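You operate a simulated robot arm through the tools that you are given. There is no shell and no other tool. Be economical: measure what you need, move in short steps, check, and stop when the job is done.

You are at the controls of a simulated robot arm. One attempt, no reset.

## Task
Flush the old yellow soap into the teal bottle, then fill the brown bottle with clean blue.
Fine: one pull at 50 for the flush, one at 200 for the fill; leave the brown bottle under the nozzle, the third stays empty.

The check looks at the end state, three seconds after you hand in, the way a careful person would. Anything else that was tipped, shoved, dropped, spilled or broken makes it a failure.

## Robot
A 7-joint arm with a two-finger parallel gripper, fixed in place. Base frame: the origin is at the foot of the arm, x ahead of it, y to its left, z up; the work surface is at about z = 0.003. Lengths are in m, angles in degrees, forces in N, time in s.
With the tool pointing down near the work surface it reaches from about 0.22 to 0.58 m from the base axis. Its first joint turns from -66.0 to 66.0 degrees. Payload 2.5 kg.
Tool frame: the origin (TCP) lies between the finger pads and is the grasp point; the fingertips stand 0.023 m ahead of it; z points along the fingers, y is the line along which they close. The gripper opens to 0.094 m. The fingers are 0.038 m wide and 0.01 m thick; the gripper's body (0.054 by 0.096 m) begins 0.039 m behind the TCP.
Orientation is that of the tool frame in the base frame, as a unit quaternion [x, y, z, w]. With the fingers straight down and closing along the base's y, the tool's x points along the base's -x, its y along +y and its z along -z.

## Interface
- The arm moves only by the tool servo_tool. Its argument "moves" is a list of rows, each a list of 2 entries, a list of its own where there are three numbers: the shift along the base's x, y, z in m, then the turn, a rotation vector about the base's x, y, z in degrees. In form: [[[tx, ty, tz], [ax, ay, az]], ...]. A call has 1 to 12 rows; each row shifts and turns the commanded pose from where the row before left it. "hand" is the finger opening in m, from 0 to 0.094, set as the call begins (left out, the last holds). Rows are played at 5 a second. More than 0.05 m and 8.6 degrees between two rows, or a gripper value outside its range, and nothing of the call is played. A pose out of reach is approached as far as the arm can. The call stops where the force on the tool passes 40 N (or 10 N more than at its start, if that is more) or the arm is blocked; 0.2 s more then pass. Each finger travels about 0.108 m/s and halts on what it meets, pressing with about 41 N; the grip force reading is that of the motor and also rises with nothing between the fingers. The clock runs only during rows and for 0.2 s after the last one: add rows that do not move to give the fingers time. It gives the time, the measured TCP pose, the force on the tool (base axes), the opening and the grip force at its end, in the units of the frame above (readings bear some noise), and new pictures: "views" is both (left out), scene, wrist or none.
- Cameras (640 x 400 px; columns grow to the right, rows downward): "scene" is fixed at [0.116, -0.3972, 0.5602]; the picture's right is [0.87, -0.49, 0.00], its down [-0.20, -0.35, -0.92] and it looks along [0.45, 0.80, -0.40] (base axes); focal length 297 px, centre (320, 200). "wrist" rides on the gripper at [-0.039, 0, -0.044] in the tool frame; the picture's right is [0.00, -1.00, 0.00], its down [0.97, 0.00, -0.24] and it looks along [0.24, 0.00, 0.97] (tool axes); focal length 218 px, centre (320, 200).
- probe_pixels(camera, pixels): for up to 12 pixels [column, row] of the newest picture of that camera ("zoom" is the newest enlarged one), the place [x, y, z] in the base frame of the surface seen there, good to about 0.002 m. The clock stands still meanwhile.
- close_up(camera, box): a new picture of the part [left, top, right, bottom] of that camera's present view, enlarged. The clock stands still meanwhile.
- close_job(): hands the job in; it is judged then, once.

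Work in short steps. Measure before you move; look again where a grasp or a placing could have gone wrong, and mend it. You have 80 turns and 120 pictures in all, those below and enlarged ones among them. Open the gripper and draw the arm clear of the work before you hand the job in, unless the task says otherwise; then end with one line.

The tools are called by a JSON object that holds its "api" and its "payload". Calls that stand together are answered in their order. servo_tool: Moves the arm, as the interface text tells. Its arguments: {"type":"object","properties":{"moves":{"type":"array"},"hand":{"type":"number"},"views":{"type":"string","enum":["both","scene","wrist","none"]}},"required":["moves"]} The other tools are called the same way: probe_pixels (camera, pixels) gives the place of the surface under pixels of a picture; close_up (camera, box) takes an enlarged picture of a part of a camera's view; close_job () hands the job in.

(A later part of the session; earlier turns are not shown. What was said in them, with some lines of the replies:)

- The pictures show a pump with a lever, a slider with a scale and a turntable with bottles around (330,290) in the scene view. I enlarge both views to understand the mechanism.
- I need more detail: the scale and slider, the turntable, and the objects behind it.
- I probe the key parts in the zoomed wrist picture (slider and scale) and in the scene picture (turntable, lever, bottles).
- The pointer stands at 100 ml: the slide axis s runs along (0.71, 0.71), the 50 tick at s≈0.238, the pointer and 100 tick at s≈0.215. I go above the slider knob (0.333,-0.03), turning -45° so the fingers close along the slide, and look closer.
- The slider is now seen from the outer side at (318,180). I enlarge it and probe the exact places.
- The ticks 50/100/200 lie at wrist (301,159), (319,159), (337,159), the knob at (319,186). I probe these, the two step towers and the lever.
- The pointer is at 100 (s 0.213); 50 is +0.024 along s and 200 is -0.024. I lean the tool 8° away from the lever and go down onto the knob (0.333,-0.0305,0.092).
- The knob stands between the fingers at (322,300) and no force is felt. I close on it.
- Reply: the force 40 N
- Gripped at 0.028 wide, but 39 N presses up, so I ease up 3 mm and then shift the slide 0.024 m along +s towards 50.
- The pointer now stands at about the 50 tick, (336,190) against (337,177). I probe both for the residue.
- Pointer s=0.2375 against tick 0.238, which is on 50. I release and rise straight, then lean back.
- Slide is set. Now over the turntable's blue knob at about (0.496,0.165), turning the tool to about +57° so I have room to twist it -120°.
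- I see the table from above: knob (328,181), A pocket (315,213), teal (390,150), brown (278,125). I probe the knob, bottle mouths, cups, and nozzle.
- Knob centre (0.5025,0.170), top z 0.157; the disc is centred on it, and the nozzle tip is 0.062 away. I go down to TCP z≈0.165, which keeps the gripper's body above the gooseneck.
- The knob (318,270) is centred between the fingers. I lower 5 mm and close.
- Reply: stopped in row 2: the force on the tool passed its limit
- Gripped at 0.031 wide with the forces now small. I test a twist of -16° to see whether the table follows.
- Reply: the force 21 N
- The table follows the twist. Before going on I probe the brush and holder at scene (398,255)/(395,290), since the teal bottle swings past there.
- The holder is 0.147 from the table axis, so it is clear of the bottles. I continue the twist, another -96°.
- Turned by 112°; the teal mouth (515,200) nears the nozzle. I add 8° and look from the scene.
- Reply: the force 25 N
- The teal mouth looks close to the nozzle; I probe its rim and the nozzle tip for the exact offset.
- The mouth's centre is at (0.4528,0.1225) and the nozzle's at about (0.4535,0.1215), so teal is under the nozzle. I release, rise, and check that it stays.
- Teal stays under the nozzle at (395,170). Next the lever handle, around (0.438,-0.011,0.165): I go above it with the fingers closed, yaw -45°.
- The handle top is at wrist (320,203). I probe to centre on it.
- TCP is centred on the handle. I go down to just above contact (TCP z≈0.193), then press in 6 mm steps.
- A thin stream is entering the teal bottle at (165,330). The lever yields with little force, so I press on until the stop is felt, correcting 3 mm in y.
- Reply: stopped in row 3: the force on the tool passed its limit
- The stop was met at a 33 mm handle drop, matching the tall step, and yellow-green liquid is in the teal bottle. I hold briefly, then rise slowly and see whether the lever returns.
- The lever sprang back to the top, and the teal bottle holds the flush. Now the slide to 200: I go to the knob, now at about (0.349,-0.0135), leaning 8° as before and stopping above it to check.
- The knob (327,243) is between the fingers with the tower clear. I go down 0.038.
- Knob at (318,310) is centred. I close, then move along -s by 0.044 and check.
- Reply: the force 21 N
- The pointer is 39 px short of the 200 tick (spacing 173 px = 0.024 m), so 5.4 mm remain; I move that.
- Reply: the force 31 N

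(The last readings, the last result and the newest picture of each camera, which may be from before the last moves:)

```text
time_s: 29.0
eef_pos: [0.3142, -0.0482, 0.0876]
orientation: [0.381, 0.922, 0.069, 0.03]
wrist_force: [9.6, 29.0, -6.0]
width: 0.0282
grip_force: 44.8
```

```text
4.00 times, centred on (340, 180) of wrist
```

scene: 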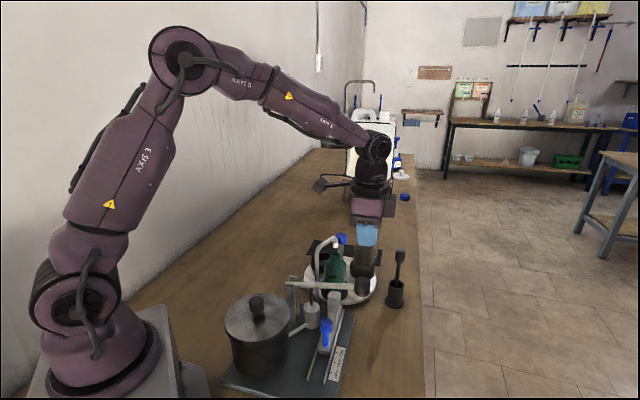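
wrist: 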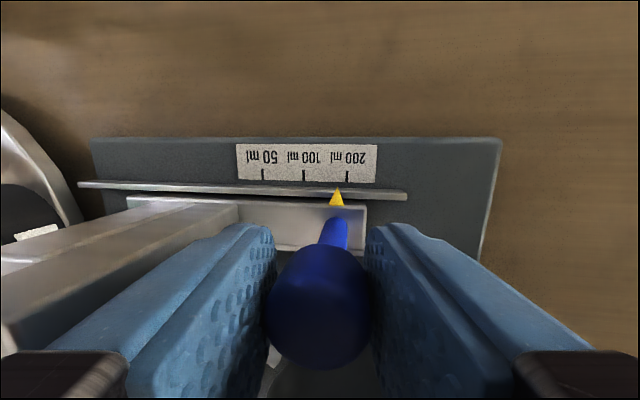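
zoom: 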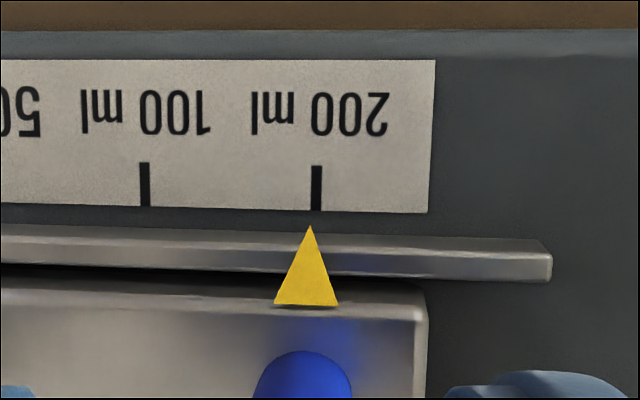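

Within 1 mm of 200, and the rising force suggests the end stop or a detent. I release, rise and check the pointer.

{"api": "servo_tool", "payload": {"moves": [[[0, 0, 0], [0, 0, 0]], [[0, 0, 0], [0, 0, 0]], [[0, 0, 0.03], [0, 0, 0]], [[0, 0, 0.04], [0, 0, 0]], [[0, 0, 0], [0, 0, 0]]], "hand": 0.046, "views": "wrist"}}

{"api": "close_up", "payload": {"camera": "wrist", "box": [270, 120, 390, 240]}}

```text
time_s: 30.2
eef_pos: [0.3133, -0.0525, 0.1599]
orientation: [0.381, 0.922, 0.068, 0.03]
wrist_force: [0.3, -0.1, -0.1]
width: 0.0459
grip_force: 0.1
```

wrist: 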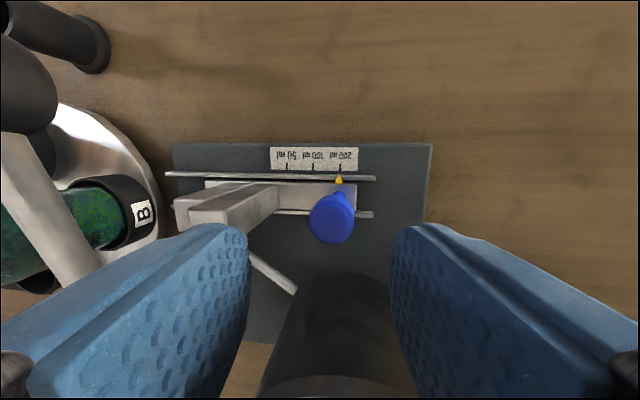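

```text
3.33 times, centred on (330, 180) of wrist
```

zoom: 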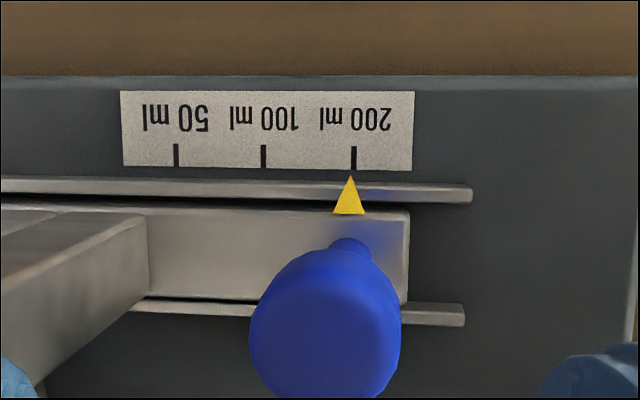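

The pointer stands on 200. Now back to the turntable knob for the second -120° twist that brings brown under the nozzle.

{"api": "servo_tool", "payload": {"moves": [[[0, 0, 0.045], [-6, 6, 0]], [[0, 0, 0.045], [0, 0, 8.5]], [[0, 0, 0.03], [0, 0, 8.5]], [[0.021, 0.0247, 0], [0, 0, 8.5]], [[0.021, 0.0247, 0], [0, 0, 8.5]], [[0.021, 0.0247, 0], [0, 0, 8.5]], [[0.021, 0.0247, 0], [0, 0, 8.5]], [[0.021, 0.0247, 0], [0, 0, 8.5]], [[0.021, 0.0247, 0], [0, 0, 8.5]], [[0.021, 0.0247, 0], [0, 0, 8.5]], [[0.021, 0.0247, 0], [0, 0, 8.5]], [[0.021, 0.0247, 0], [0, 0, 8.5]]], "views": "none"}}

{"api": "servo_tool", "payload": {"moves": [[[0, 0, 0], [0, 0, 4]], [[0, 0, 0], [0, 0, 4]], [[0, 0, 0], [0, 0, 0]]], "views": "wrist"}}

```text
time_s: 32.8
eef_pos: [0.5012, 0.1744, 0.2799]
orientation: [-0.413, 0.911, 0.0, 0.001]
wrist_force: [-0.3, -0.7, -0.2]
width: 0.0459
grip_force: 0.0
```

```text
time_s: 33.6
eef_pos: [0.5019, 0.1734, 0.2784]
orientation: [-0.475, 0.88, 0.001, 0.001]
wrist_force: [-1.0, 0.4, -0.5]
width: 0.0459
grip_force: 0.0
```

wrist: 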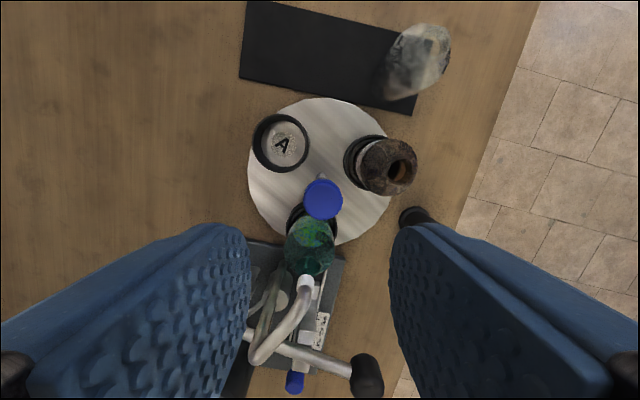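

Yaw +57°, the knob is at (323,199) and brown at (385,165). I go down onto the knob as before.

{"api": "servo_tool", "payload": {"moves": [[[0.0005, -0.002, -0.03], [0, 0, 0]], [[0, -0.0015, -0.03], [0, 0, 0]], [[0, 0, -0.03], [0, 0, 0]], [[0, 0, -0.015], [0, 0, 0]], [[0, 0, -0.006], [0, 0, 0]], [[0, 0, 0], [0, 0, 0]]], "views": "wrist"}}

```text
time_s: 35.0
eef_pos: [0.5034, 0.1699, 0.1662]
orientation: [-0.474, 0.88, 0.001, 0.002]
wrist_force: [0.9, 0.1, 0.3]
width: 0.046
grip_force: 0.1
```

wrist: 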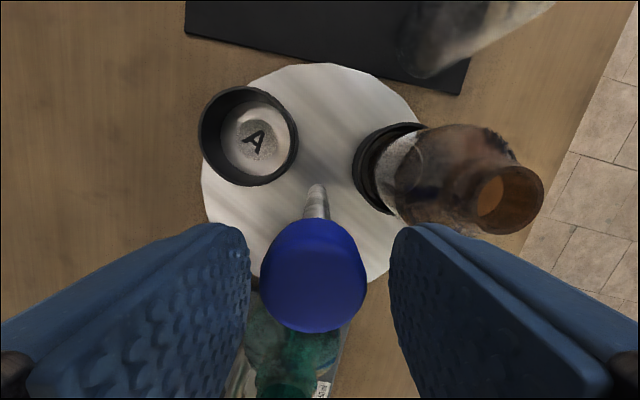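

The knob (313,275) is about 1 mm left of centre; I correct that and close.

{"api": "servo_tool", "payload": {"moves": [[[-0.001, 0.0005, 0.001], [0, 0, 0]], [[0, 0, 0], [0, 0, 0]], [[0, 0, 0], [0, 0, 0]]], "hand": 0.0, "views": "none"}}

```text
time_s: 35.8
eef_pos: [0.504, 0.171, 0.1667]
orientation: [-0.474, 0.88, 0.003, 0.001]
wrist_force: [-1.5, 6.3, -8.5]
width: 0.0309
grip_force: 45.6
```

Gripped at 0.031 with low force. I twist -96° first.

{"api": "servo_tool", "payload": {"moves": [[[0, 0, 0], [0, 0, -8]], [[0, 0, 0], [0, 0, -8]], [[0, 0, 0], [0, 0, -8]], [[0, 0, 0], [0, 0, -8]], [[0, 0, 0], [0, 0, -8]], [[0, 0, 0], [0, 0, -8]], [[0, 0, 0], [0, 0, -8]], [[0, 0, 0], [0, 0, -8]], [[0, 0, 0], [0, 0, -8]], [[0, 0, 0], [0, 0, -8]], [[0, 0, 0], [0, 0, -8]], [[0, 0, 0], [0, 0, -8]]]}}

```text
time_s: 38.4
eef_pos: [0.5033, 0.1689, 0.1666]
orientation: [0.339, 0.941, -0.001, 0.002]
wrist_force: [13.6, 0.3, -28.2]
width: 0.0306
grip_force: 44.9
```

scene: 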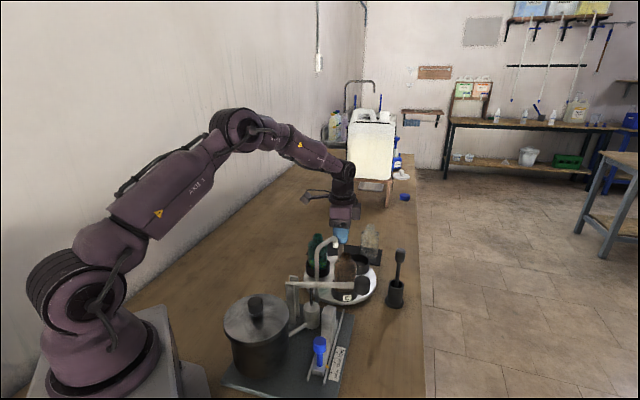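
wrist: 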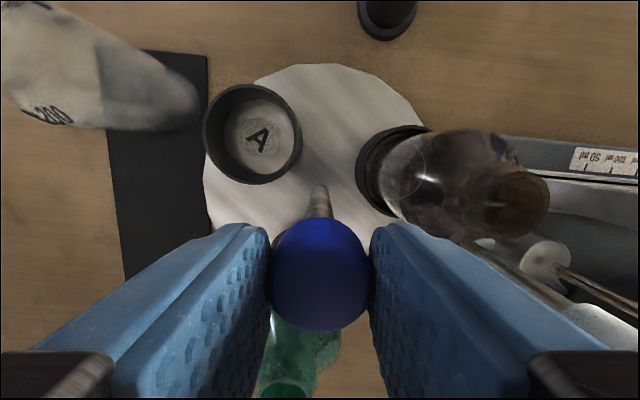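

Yaw is -39.6°, so about 24° remain; z shows -28 N, so I lower 1 mm while finishing.

{"api": "servo_tool", "payload": {"moves": [[[0, 0, -0.001], [0, 0, -6]], [[0, 0, 0], [0, 0, -6]], [[0, 0, 0], [0, 0, -6]], [[0, 0, 0], [0, 0, -6]], [[0, 0, 0], [0, 0, 0]]], "views": "wrist"}}

{"api": "close_up", "payload": {"camera": "wrist", "box": [340, 80, 640, 280]}}

{"api": "probe_pixels", "payload": {"camera": "zoom", "pixels": [[435, 235], [405, 300], [370, 318], [420, 205], [480, 270], [340, 310], [390, 188], [480, 300]]}}

```text
time_s: 39.6
eef_pos: [0.5022, 0.1701, 0.1655]
orientation: [0.527, 0.85, -0.002, 0.001]
wrist_force: [-9.8, -10.5, 0.3]
width: 0.0308
grip_force: 44.6
```

wrist: 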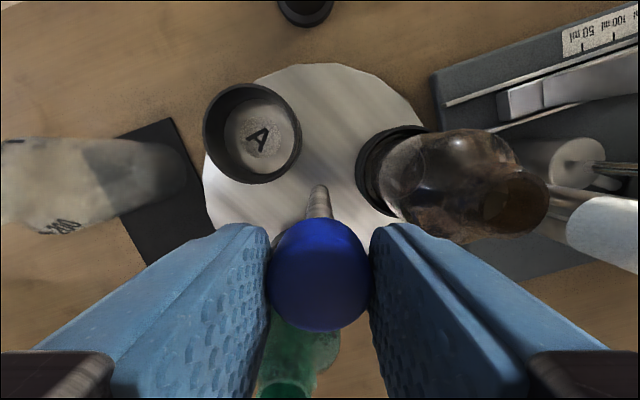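

```text
2.00 times, centred on (490, 180) of wrist
```

zoom: 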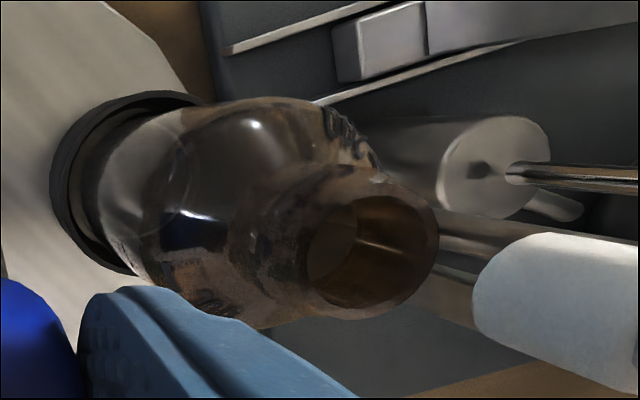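

```text
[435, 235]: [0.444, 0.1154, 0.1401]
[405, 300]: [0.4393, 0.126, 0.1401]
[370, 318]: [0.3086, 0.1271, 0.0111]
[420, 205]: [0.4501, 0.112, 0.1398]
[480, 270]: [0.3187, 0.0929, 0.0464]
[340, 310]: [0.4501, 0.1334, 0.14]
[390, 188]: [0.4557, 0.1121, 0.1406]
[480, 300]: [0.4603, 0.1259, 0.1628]
```

The brown mouth is centred at about (0.452,0.123), within 2 mm of the nozzle. I turn back 1°, release and rise to verify.

{"api": "servo_tool", "payload": {"moves": [[[0, 0, 0], [0, 0, 1]], [[0, 0, 0], [0, 0, 0]]], "views": "none"}}

{"api": "servo_tool", "payload": {"moves": [[[0, 0, 0], [0, 0, 0]], [[0, 0, 0], [0, 0, 0]], [[0, 0, 0.02], [0, 0, 0]], [[0, 0, 0.04], [0, 0, 0]], [[0, 0, 0.04], [0, 0, 0]], [[0, 0, 0], [0, 0, 0]]], "hand": 0.046}}

{"api": "close_up", "payload": {"camera": "scene", "box": [280, 215, 400, 335]}}

{"api": "close_up", "payload": {"camera": "wrist", "box": [220, 80, 460, 280]}}

```text
time_s: 40.2
eef_pos: [0.5018, 0.1684, 0.1673]
orientation: [0.518, 0.855, -0.001, 0.001]
wrist_force: [-14.0, -14.0, 5.3]
width: 0.0312
grip_force: 45.1
```

```text
time_s: 41.6
eef_pos: [0.5039, 0.1703, 0.2704]
orientation: [0.518, 0.855, -0.001, 0.003]
wrist_force: [-0.1, -0.2, 0.7]
width: 0.0459
grip_force: 0.1
```

scene: 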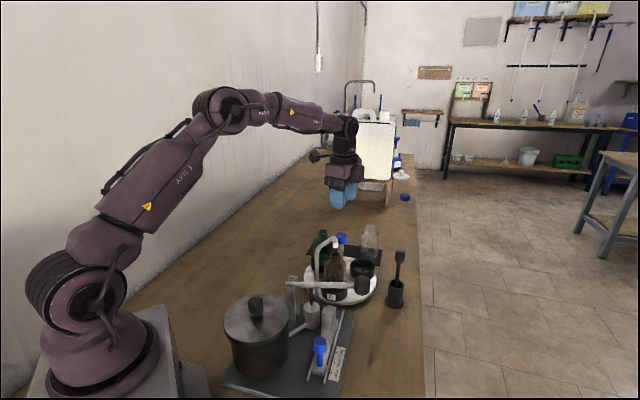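
wrist: 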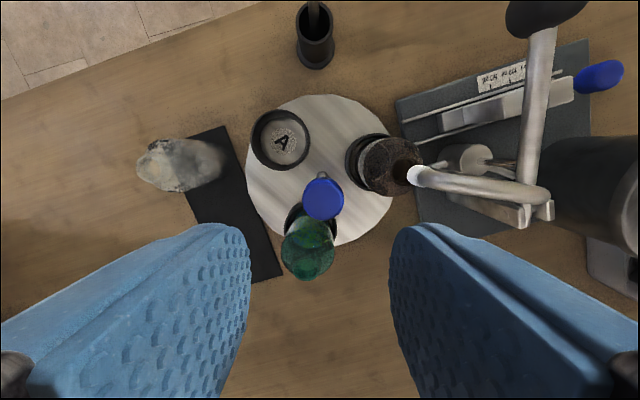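

```text
3.33 times, centred on (340, 275) of scene
```

zoom: 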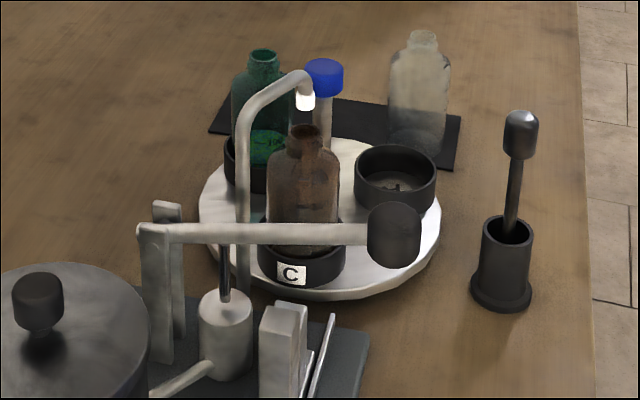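

```text
2.00 times, centred on (340, 180) of wrist
```

zoom: 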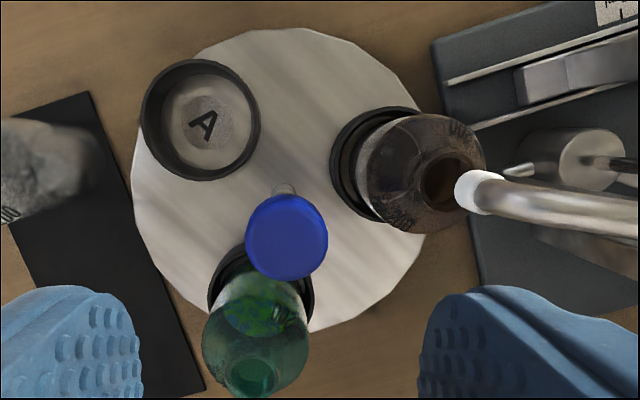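

Brown (pocket C) is under the nozzle. I go back to above the lever handle with closed fingers, as before.

{"api": "servo_tool", "payload": {"moves": [[[-0.0132, -0.0366, 0], [0, 0, 6]], [[-0.0132, -0.0366, 0], [0, 0, 6]], [[-0.0132, -0.0366, 0], [0, 0, 5]], [[-0.0132, -0.0366, 0], [0, 0, 0]], [[-0.0132, -0.0366, 0], [0, 0, 0]], [[0, 0, 0], [0, 0, 0]]], "hand": 0.0, "views": "wrist"}}

```text
time_s: 43.0
eef_pos: [0.4359, -0.0123, 0.268]
orientation: [0.385, 0.923, 0.0, 0.003]
wrist_force: [-0.7, -0.8, -0.6]
width: 0.0
grip_force: 40.8
```

wrist: 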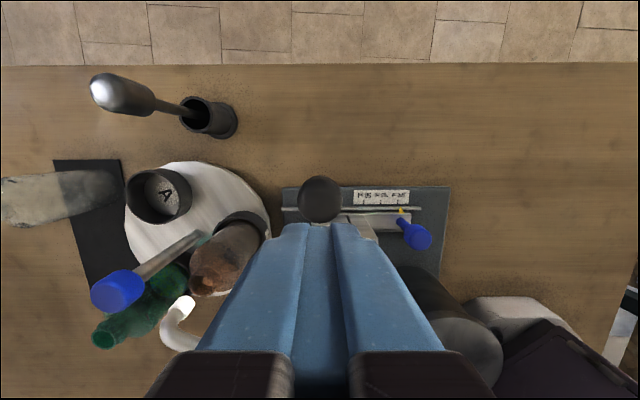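

Centred on the handle. I lower to contact and press in 6 mm steps through the first 45 mm.

{"api": "servo_tool", "payload": {"moves": [[[0.002, 0, -0.04], [0, 0, 0]], [[0, -0.001, -0.03], [0, 0, 0]], [[0, 0, -0.006], [0, 0, 0]], [[0, -0.001, -0.006], [0, 0, 0]], [[0, 0, -0.006], [0, 0, 0]], [[0, -0.001, -0.006], [0, 0, 0]], [[0, 0, -0.006], [0, 0, 0]], [[0, -0.001, -0.006], [0, 0, 0]], [[0, 0, -0.006], [0, 0, 0]], [[0, 0, -0.006], [0, 0, 0]]]}}

```text
time_s: 45.2
eef_pos: [0.4383, -0.0155, 0.1498]
orientation: [0.386, 0.922, -0.001, 0.002]
wrist_force: [-0.8, 1.3, 0.9]
width: 0.0
grip_force: 40.8
```

scene: 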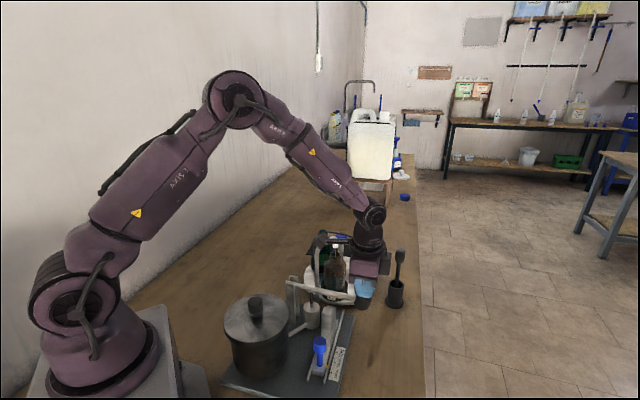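
wrist: 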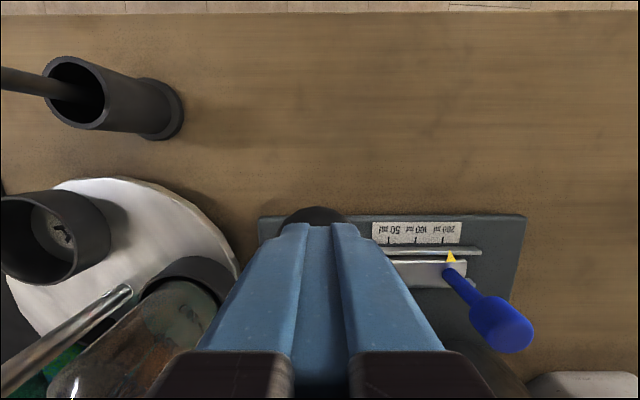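

The lever passed the 50 stop freely. A dark part of the wrist shows near the nozzle at scene (320,240), so I enlarge before going lower.

{"api": "close_up", "payload": {"camera": "scene", "box": [280, 190, 420, 330]}}

{"api": "probe_pixels", "payload": {"camera": "scene", "pixels": [[321, 237], [325, 244], [318, 242], [335, 237], [345, 238], [334, 247], [362, 290], [368, 265]]}}

```text
2.86 times, centred on (350, 260) of scene
```

zoom: 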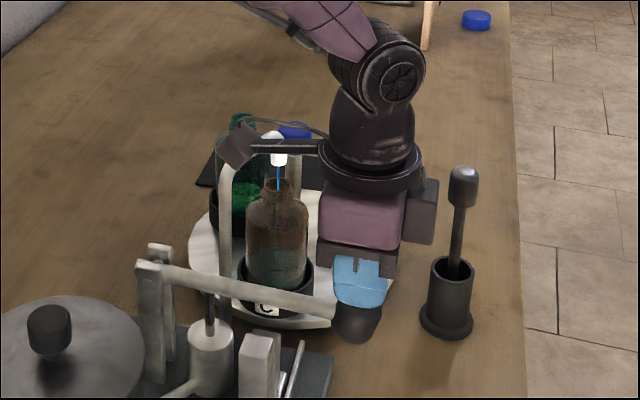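

```text
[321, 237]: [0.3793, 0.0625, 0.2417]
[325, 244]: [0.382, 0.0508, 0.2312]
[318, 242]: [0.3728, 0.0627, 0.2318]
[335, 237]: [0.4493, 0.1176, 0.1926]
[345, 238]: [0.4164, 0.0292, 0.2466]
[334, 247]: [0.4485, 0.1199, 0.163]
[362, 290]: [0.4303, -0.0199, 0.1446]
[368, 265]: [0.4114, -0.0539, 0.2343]
```

Blue liquid streams into the brown bottle. The bracket box at (0.376,0.06,0.23) clears the gooseneck by some cm sideways, so I press on a further 24 mm, easing inward with the handle's arc.

{"api": "servo_tool", "payload": {"moves": [[[-0.0005, 0.0005, -0.006], [0, 0, 0]], [[-0.0005, 0.0005, -0.006], [0, 0, 0]], [[-0.0007, 0.0007, -0.006], [0, 0, 0]], [[-0.001, 0.001, -0.006], [0, 0, 0]]], "views": "wrist"}}

{"api": "close_up", "payload": {"camera": "scene", "box": [280, 190, 420, 330]}}

```text
time_s: 46.2
eef_pos: [0.4372, -0.014, 0.1253]
orientation: [0.386, 0.922, 0.001, 0.002]
wrist_force: [0.3, -0.4, 1.4]
width: 0.0
grip_force: 41.5
```

wrist: 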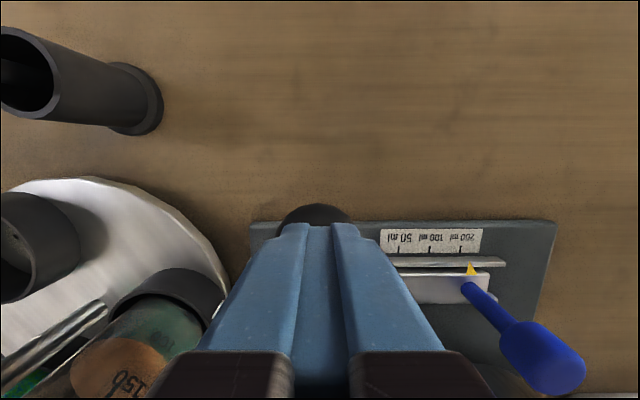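

```text
2.86 times, centred on (350, 260) of scene
```

zoom: 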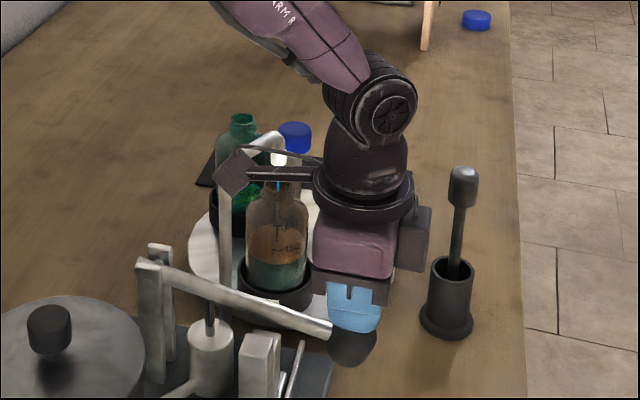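

Filling proceeds; force 1.4 N. I press on in the same manner.

{"api": "servo_tool", "payload": {"moves": [[[-0.0015, 0.0015, -0.006], [0, 0, 0]], [[-0.0015, 0.0015, -0.006], [0, 0, 0]], [[-0.0018, 0.0018, -0.006], [0, 0, 0]], [[-0.002, 0.002, -0.006], [0, 0, 0]]], "views": "wrist"}}

{"api": "close_up", "payload": {"camera": "scene", "box": [280, 190, 420, 330]}}

```text
time_s: 47.2
eef_pos: [0.4281, -0.0082, 0.1002]
orientation: [0.385, 0.923, -0.001, 0.002]
wrist_force: [0.5, -1.3, 0.8]
width: 0.0
grip_force: 41.1
```

wrist: 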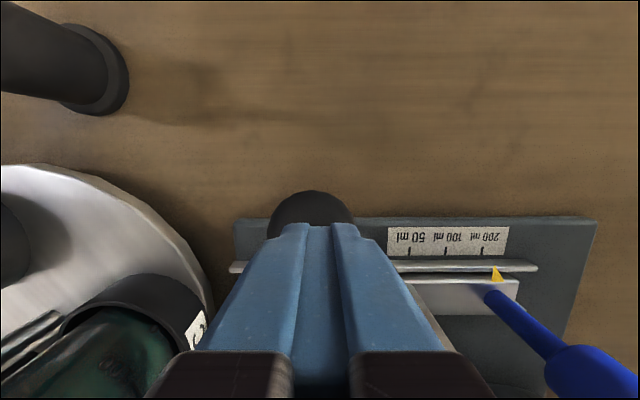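

```text
2.86 times, centred on (350, 260) of scene
```

zoom: 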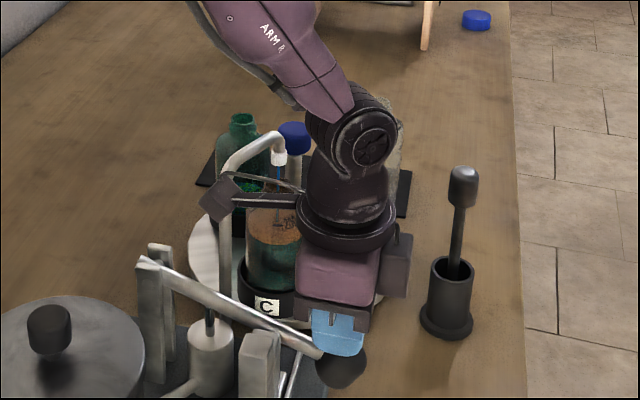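

Still free at 0.8 N. I check the bracket box against the gooseneck riser before the last part.

{"api": "probe_pixels", "payload": {"camera": "zoom", "pixels": [[215, 200], [200, 205], [232, 218], [222, 220], [222, 245], [228, 165], [250, 200], [330, 345], [320, 385], [255, 340], [340, 370]]}}

```text
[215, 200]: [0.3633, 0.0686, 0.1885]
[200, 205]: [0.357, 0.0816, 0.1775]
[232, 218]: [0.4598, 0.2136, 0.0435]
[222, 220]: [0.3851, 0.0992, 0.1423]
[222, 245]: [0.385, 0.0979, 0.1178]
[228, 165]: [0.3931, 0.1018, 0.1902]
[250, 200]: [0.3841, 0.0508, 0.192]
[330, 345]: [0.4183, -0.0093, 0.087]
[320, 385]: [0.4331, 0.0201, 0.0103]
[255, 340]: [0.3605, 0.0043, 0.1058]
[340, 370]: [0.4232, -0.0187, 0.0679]
```

The box would near the pivot posts if I only lower, so I lean the tool outward 15° with the lever's slope, which lifts and draws the box away, and press on in small steps.

{"api": "servo_tool", "payload": {"moves": [[[0, 0, -0.003], [5.5, 5.5, 0]], [[0, 0, -0.004], [5.5, 5.5, 0]], [[-0.001, 0.001, -0.006], [0, 0, 0]], [[-0.001, 0.001, -0.006], [0, 0, 0]]], "views": "wrist"}}

{"api": "close_up", "payload": {"camera": "scene", "box": [280, 190, 420, 330]}}

```text
time_s: 48.2
eef_pos: [0.4262, -0.0059, 0.0809]
orientation: [0.382, 0.914, 0.052, -0.124]
wrist_force: [-0.6, 0.6, 2.6]
width: 0.0001
grip_force: 40.8
```

wrist: 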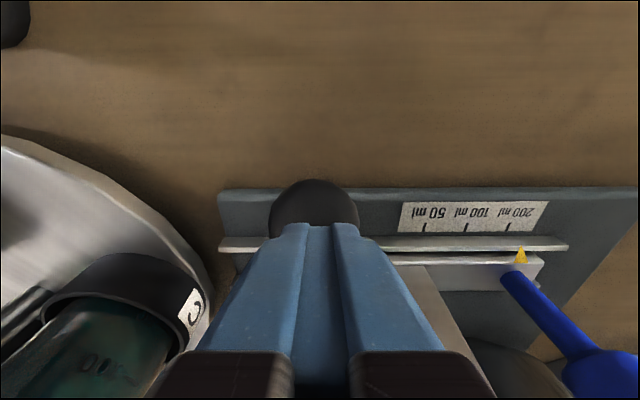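

```text
2.86 times, centred on (350, 260) of scene
```

zoom: 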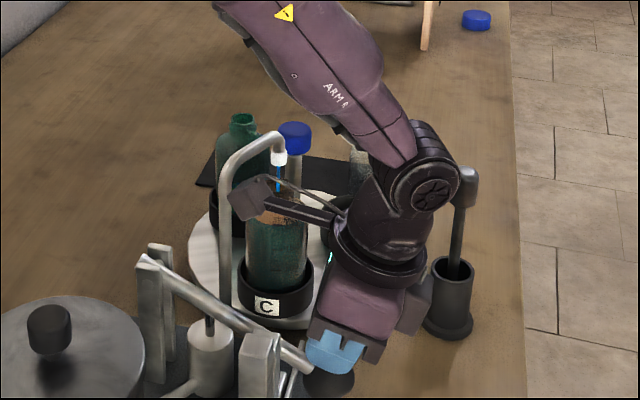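

Force 2.6 N, the stream still runs and everything is clear. I continue down slowly.

{"api": "servo_tool", "payload": {"moves": [[[-0.002, 0.002, -0.005], [0, 0, 0]], [[-0.002, 0.002, -0.005], [0, 0, 0]], [[-0.002, 0.002, -0.005], [0, 0, 0]]], "views": "wrist"}}

{"api": "close_up", "payload": {"camera": "scene", "box": [280, 210, 400, 330]}}

```text
time_s: 48.6
eef_pos: [0.4262, -0.0039, 0.0801]
orientation: [0.383, 0.914, 0.053, -0.122]
wrist_force: [-1.6, -1.0, 8.6]
width: 0.0001
grip_force: 40.7
stopped in row 2: the force on the tool passed its limit (the readings are from after the stop); the commanded pose is now the measured one
```

wrist: 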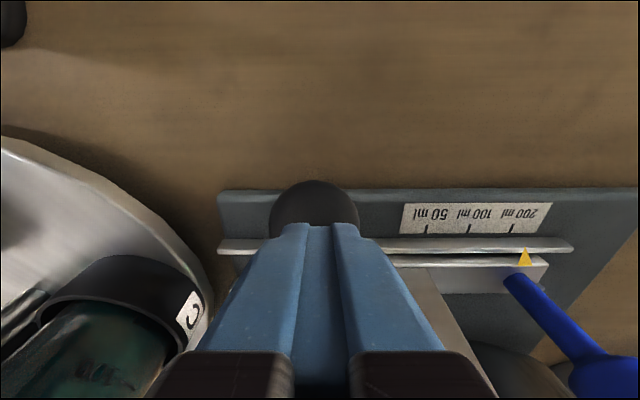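

```text
3.33 times, centred on (340, 270) of scene
```

zoom: 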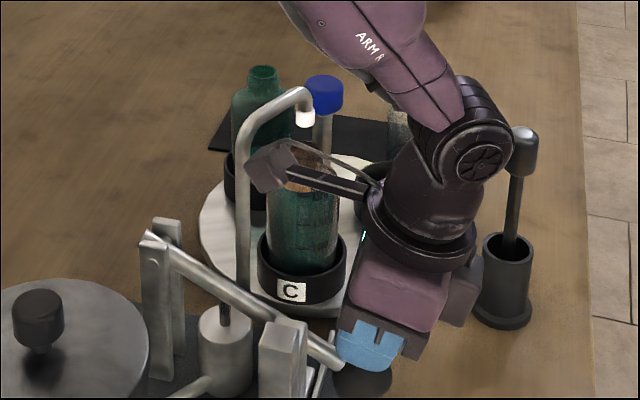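

The stop is met at about 4 times the angle of the 50 stroke, and the stream has ended. Before rising I check the bracket box against the gooseneck.

{"api": "probe_pixels", "payload": {"camera": "zoom", "pixels": [[255, 175], [285, 150], [265, 190], [300, 160], [330, 180], [243, 200], [260, 110], [375, 195]]}}

```text
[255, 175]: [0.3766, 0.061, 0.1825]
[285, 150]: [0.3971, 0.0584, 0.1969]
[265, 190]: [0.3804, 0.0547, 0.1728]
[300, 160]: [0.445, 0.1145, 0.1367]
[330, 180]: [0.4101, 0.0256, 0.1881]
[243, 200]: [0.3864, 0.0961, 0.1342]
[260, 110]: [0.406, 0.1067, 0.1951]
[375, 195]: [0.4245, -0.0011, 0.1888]
```

The box clears the gooseneck by about 2 cm. I rise slowly with the returning lever, drifting outward, and take the lean back once high.

{"api": "servo_tool", "payload": {"moves": [[[0, 0, 0], [0, 0, 0]], [[0, 0, 0], [0, 0, 0]], [[0.001, -0.001, 0.008], [0, 0, 0]], [[0.002, -0.002, 0.01], [0, 0, 0]], [[0.002, -0.002, 0.012], [0, 0, 0]], [[0.003, -0.003, 0.015], [0, 0, 0]], [[0.003, -0.003, 0.02], [0, 0, 0]], [[0.001, -0.001, 0.025], [0, 0, 0]], [[0, 0, 0.03], [0, 0, 0]], [[0, 0, 0.04], [0, 0, 0]], [[0, 0, 0.04], [-5.5, -5.5, 0]], [[0, 0, 0], [-5.5, -5.5, 0]]]}}

{"api": "close_up", "payload": {"camera": "scene", "box": [270, 215, 410, 355]}}

```text
time_s: 51.2
eef_pos: [0.4378, -0.0155, 0.2778]
orientation: [0.386, 0.923, 0.0, 0.005]
wrist_force: [0.0, 0.6, 1.2]
width: 0.0
grip_force: 40.7
```

scene: 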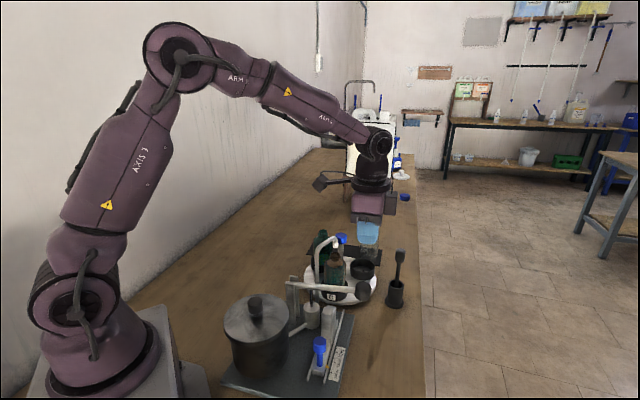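
wrist: 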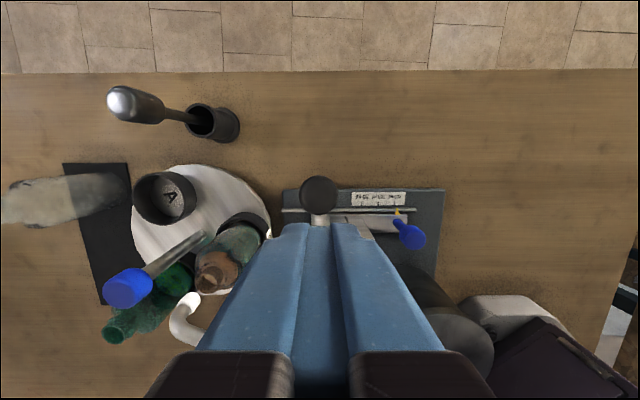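

```text
2.86 times, centred on (340, 285) of scene
```

zoom: 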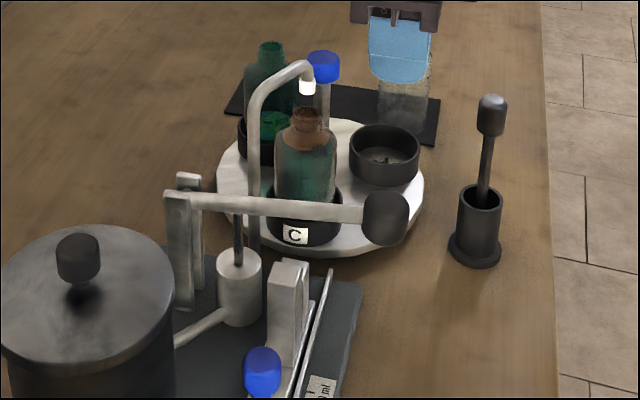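

The brown bottle is filled and under the nozzle, the lever is back up, and the clear bottle is untouched with no spill. I open the gripper and draw the arm up and back.

{"api": "servo_tool", "payload": {"moves": [[[0, 0, 0.04], [0, 0, 0]], [[0, 0, 0.04], [0, 0, 0]], [[-0.03, 0.0, 0.03], [0, 0, 0]], [[-0.03, 0.02, 0.02], [0, 0, 0]], [[-0.03, 0.02, 0], [0, 0, 0]], [[-0.03, 0.02, 0], [0, 0, 0]], [[0, 0, 0], [0, 0, 0]]], "hand": 0.09}}

{"api": "close_up", "payload": {"camera": "scene", "box": [290, 205, 410, 325]}}

```text
time_s: 52.9
eef_pos: [0.3188, 0.0442, 0.4082]
orientation: [0.386, 0.923, 0.0, 0.004]
wrist_force: [-0.9, 0.4, 0.0]
width: 0.0899
grip_force: 0.0
```

scene: 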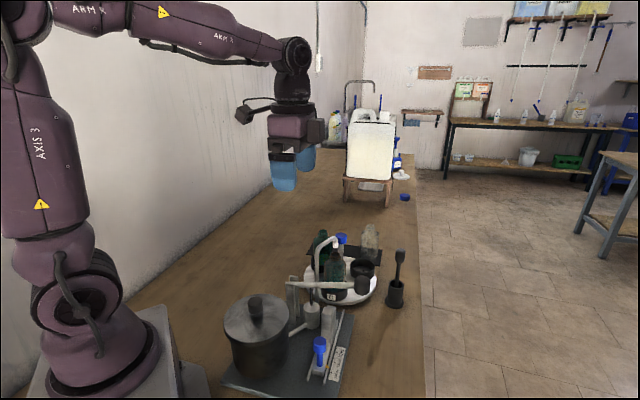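
wrist: 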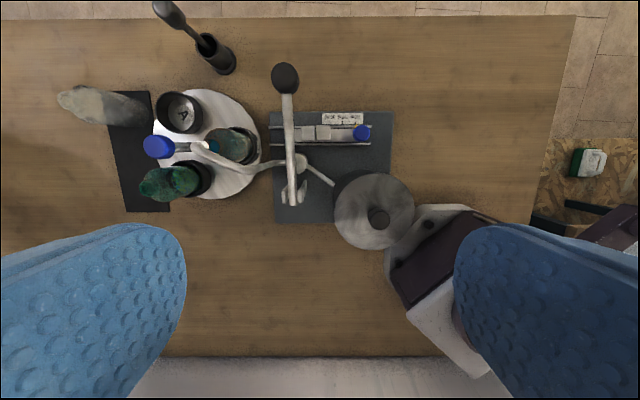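

```text
3.33 times, centred on (350, 265) of scene
```

zoom: 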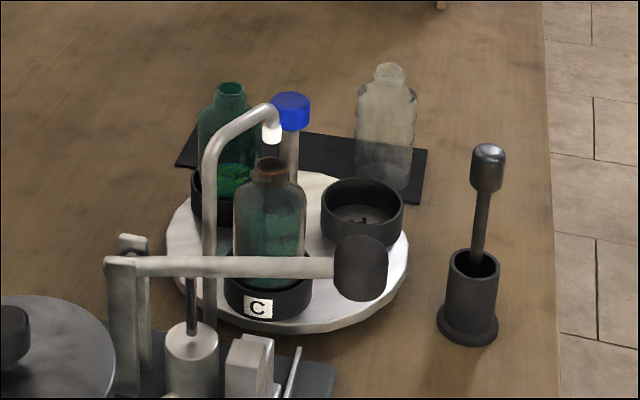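

Everything stands as asked: teal holds the flush, brown is filled under the nozzle, the clear bottle is empty and the arm is clear. I hand in.

{"api": "close_job", "payload": {}}

```text
The job is handed in.
```

I flushed the old yellow soap into the teal bottle with one pull at 50, then filled the brown bottle with blue using one pull at 200. The brown bottle is still under the nozzle, and the third bottle is untouched and empty. I saw no spills, and the job is handed in.
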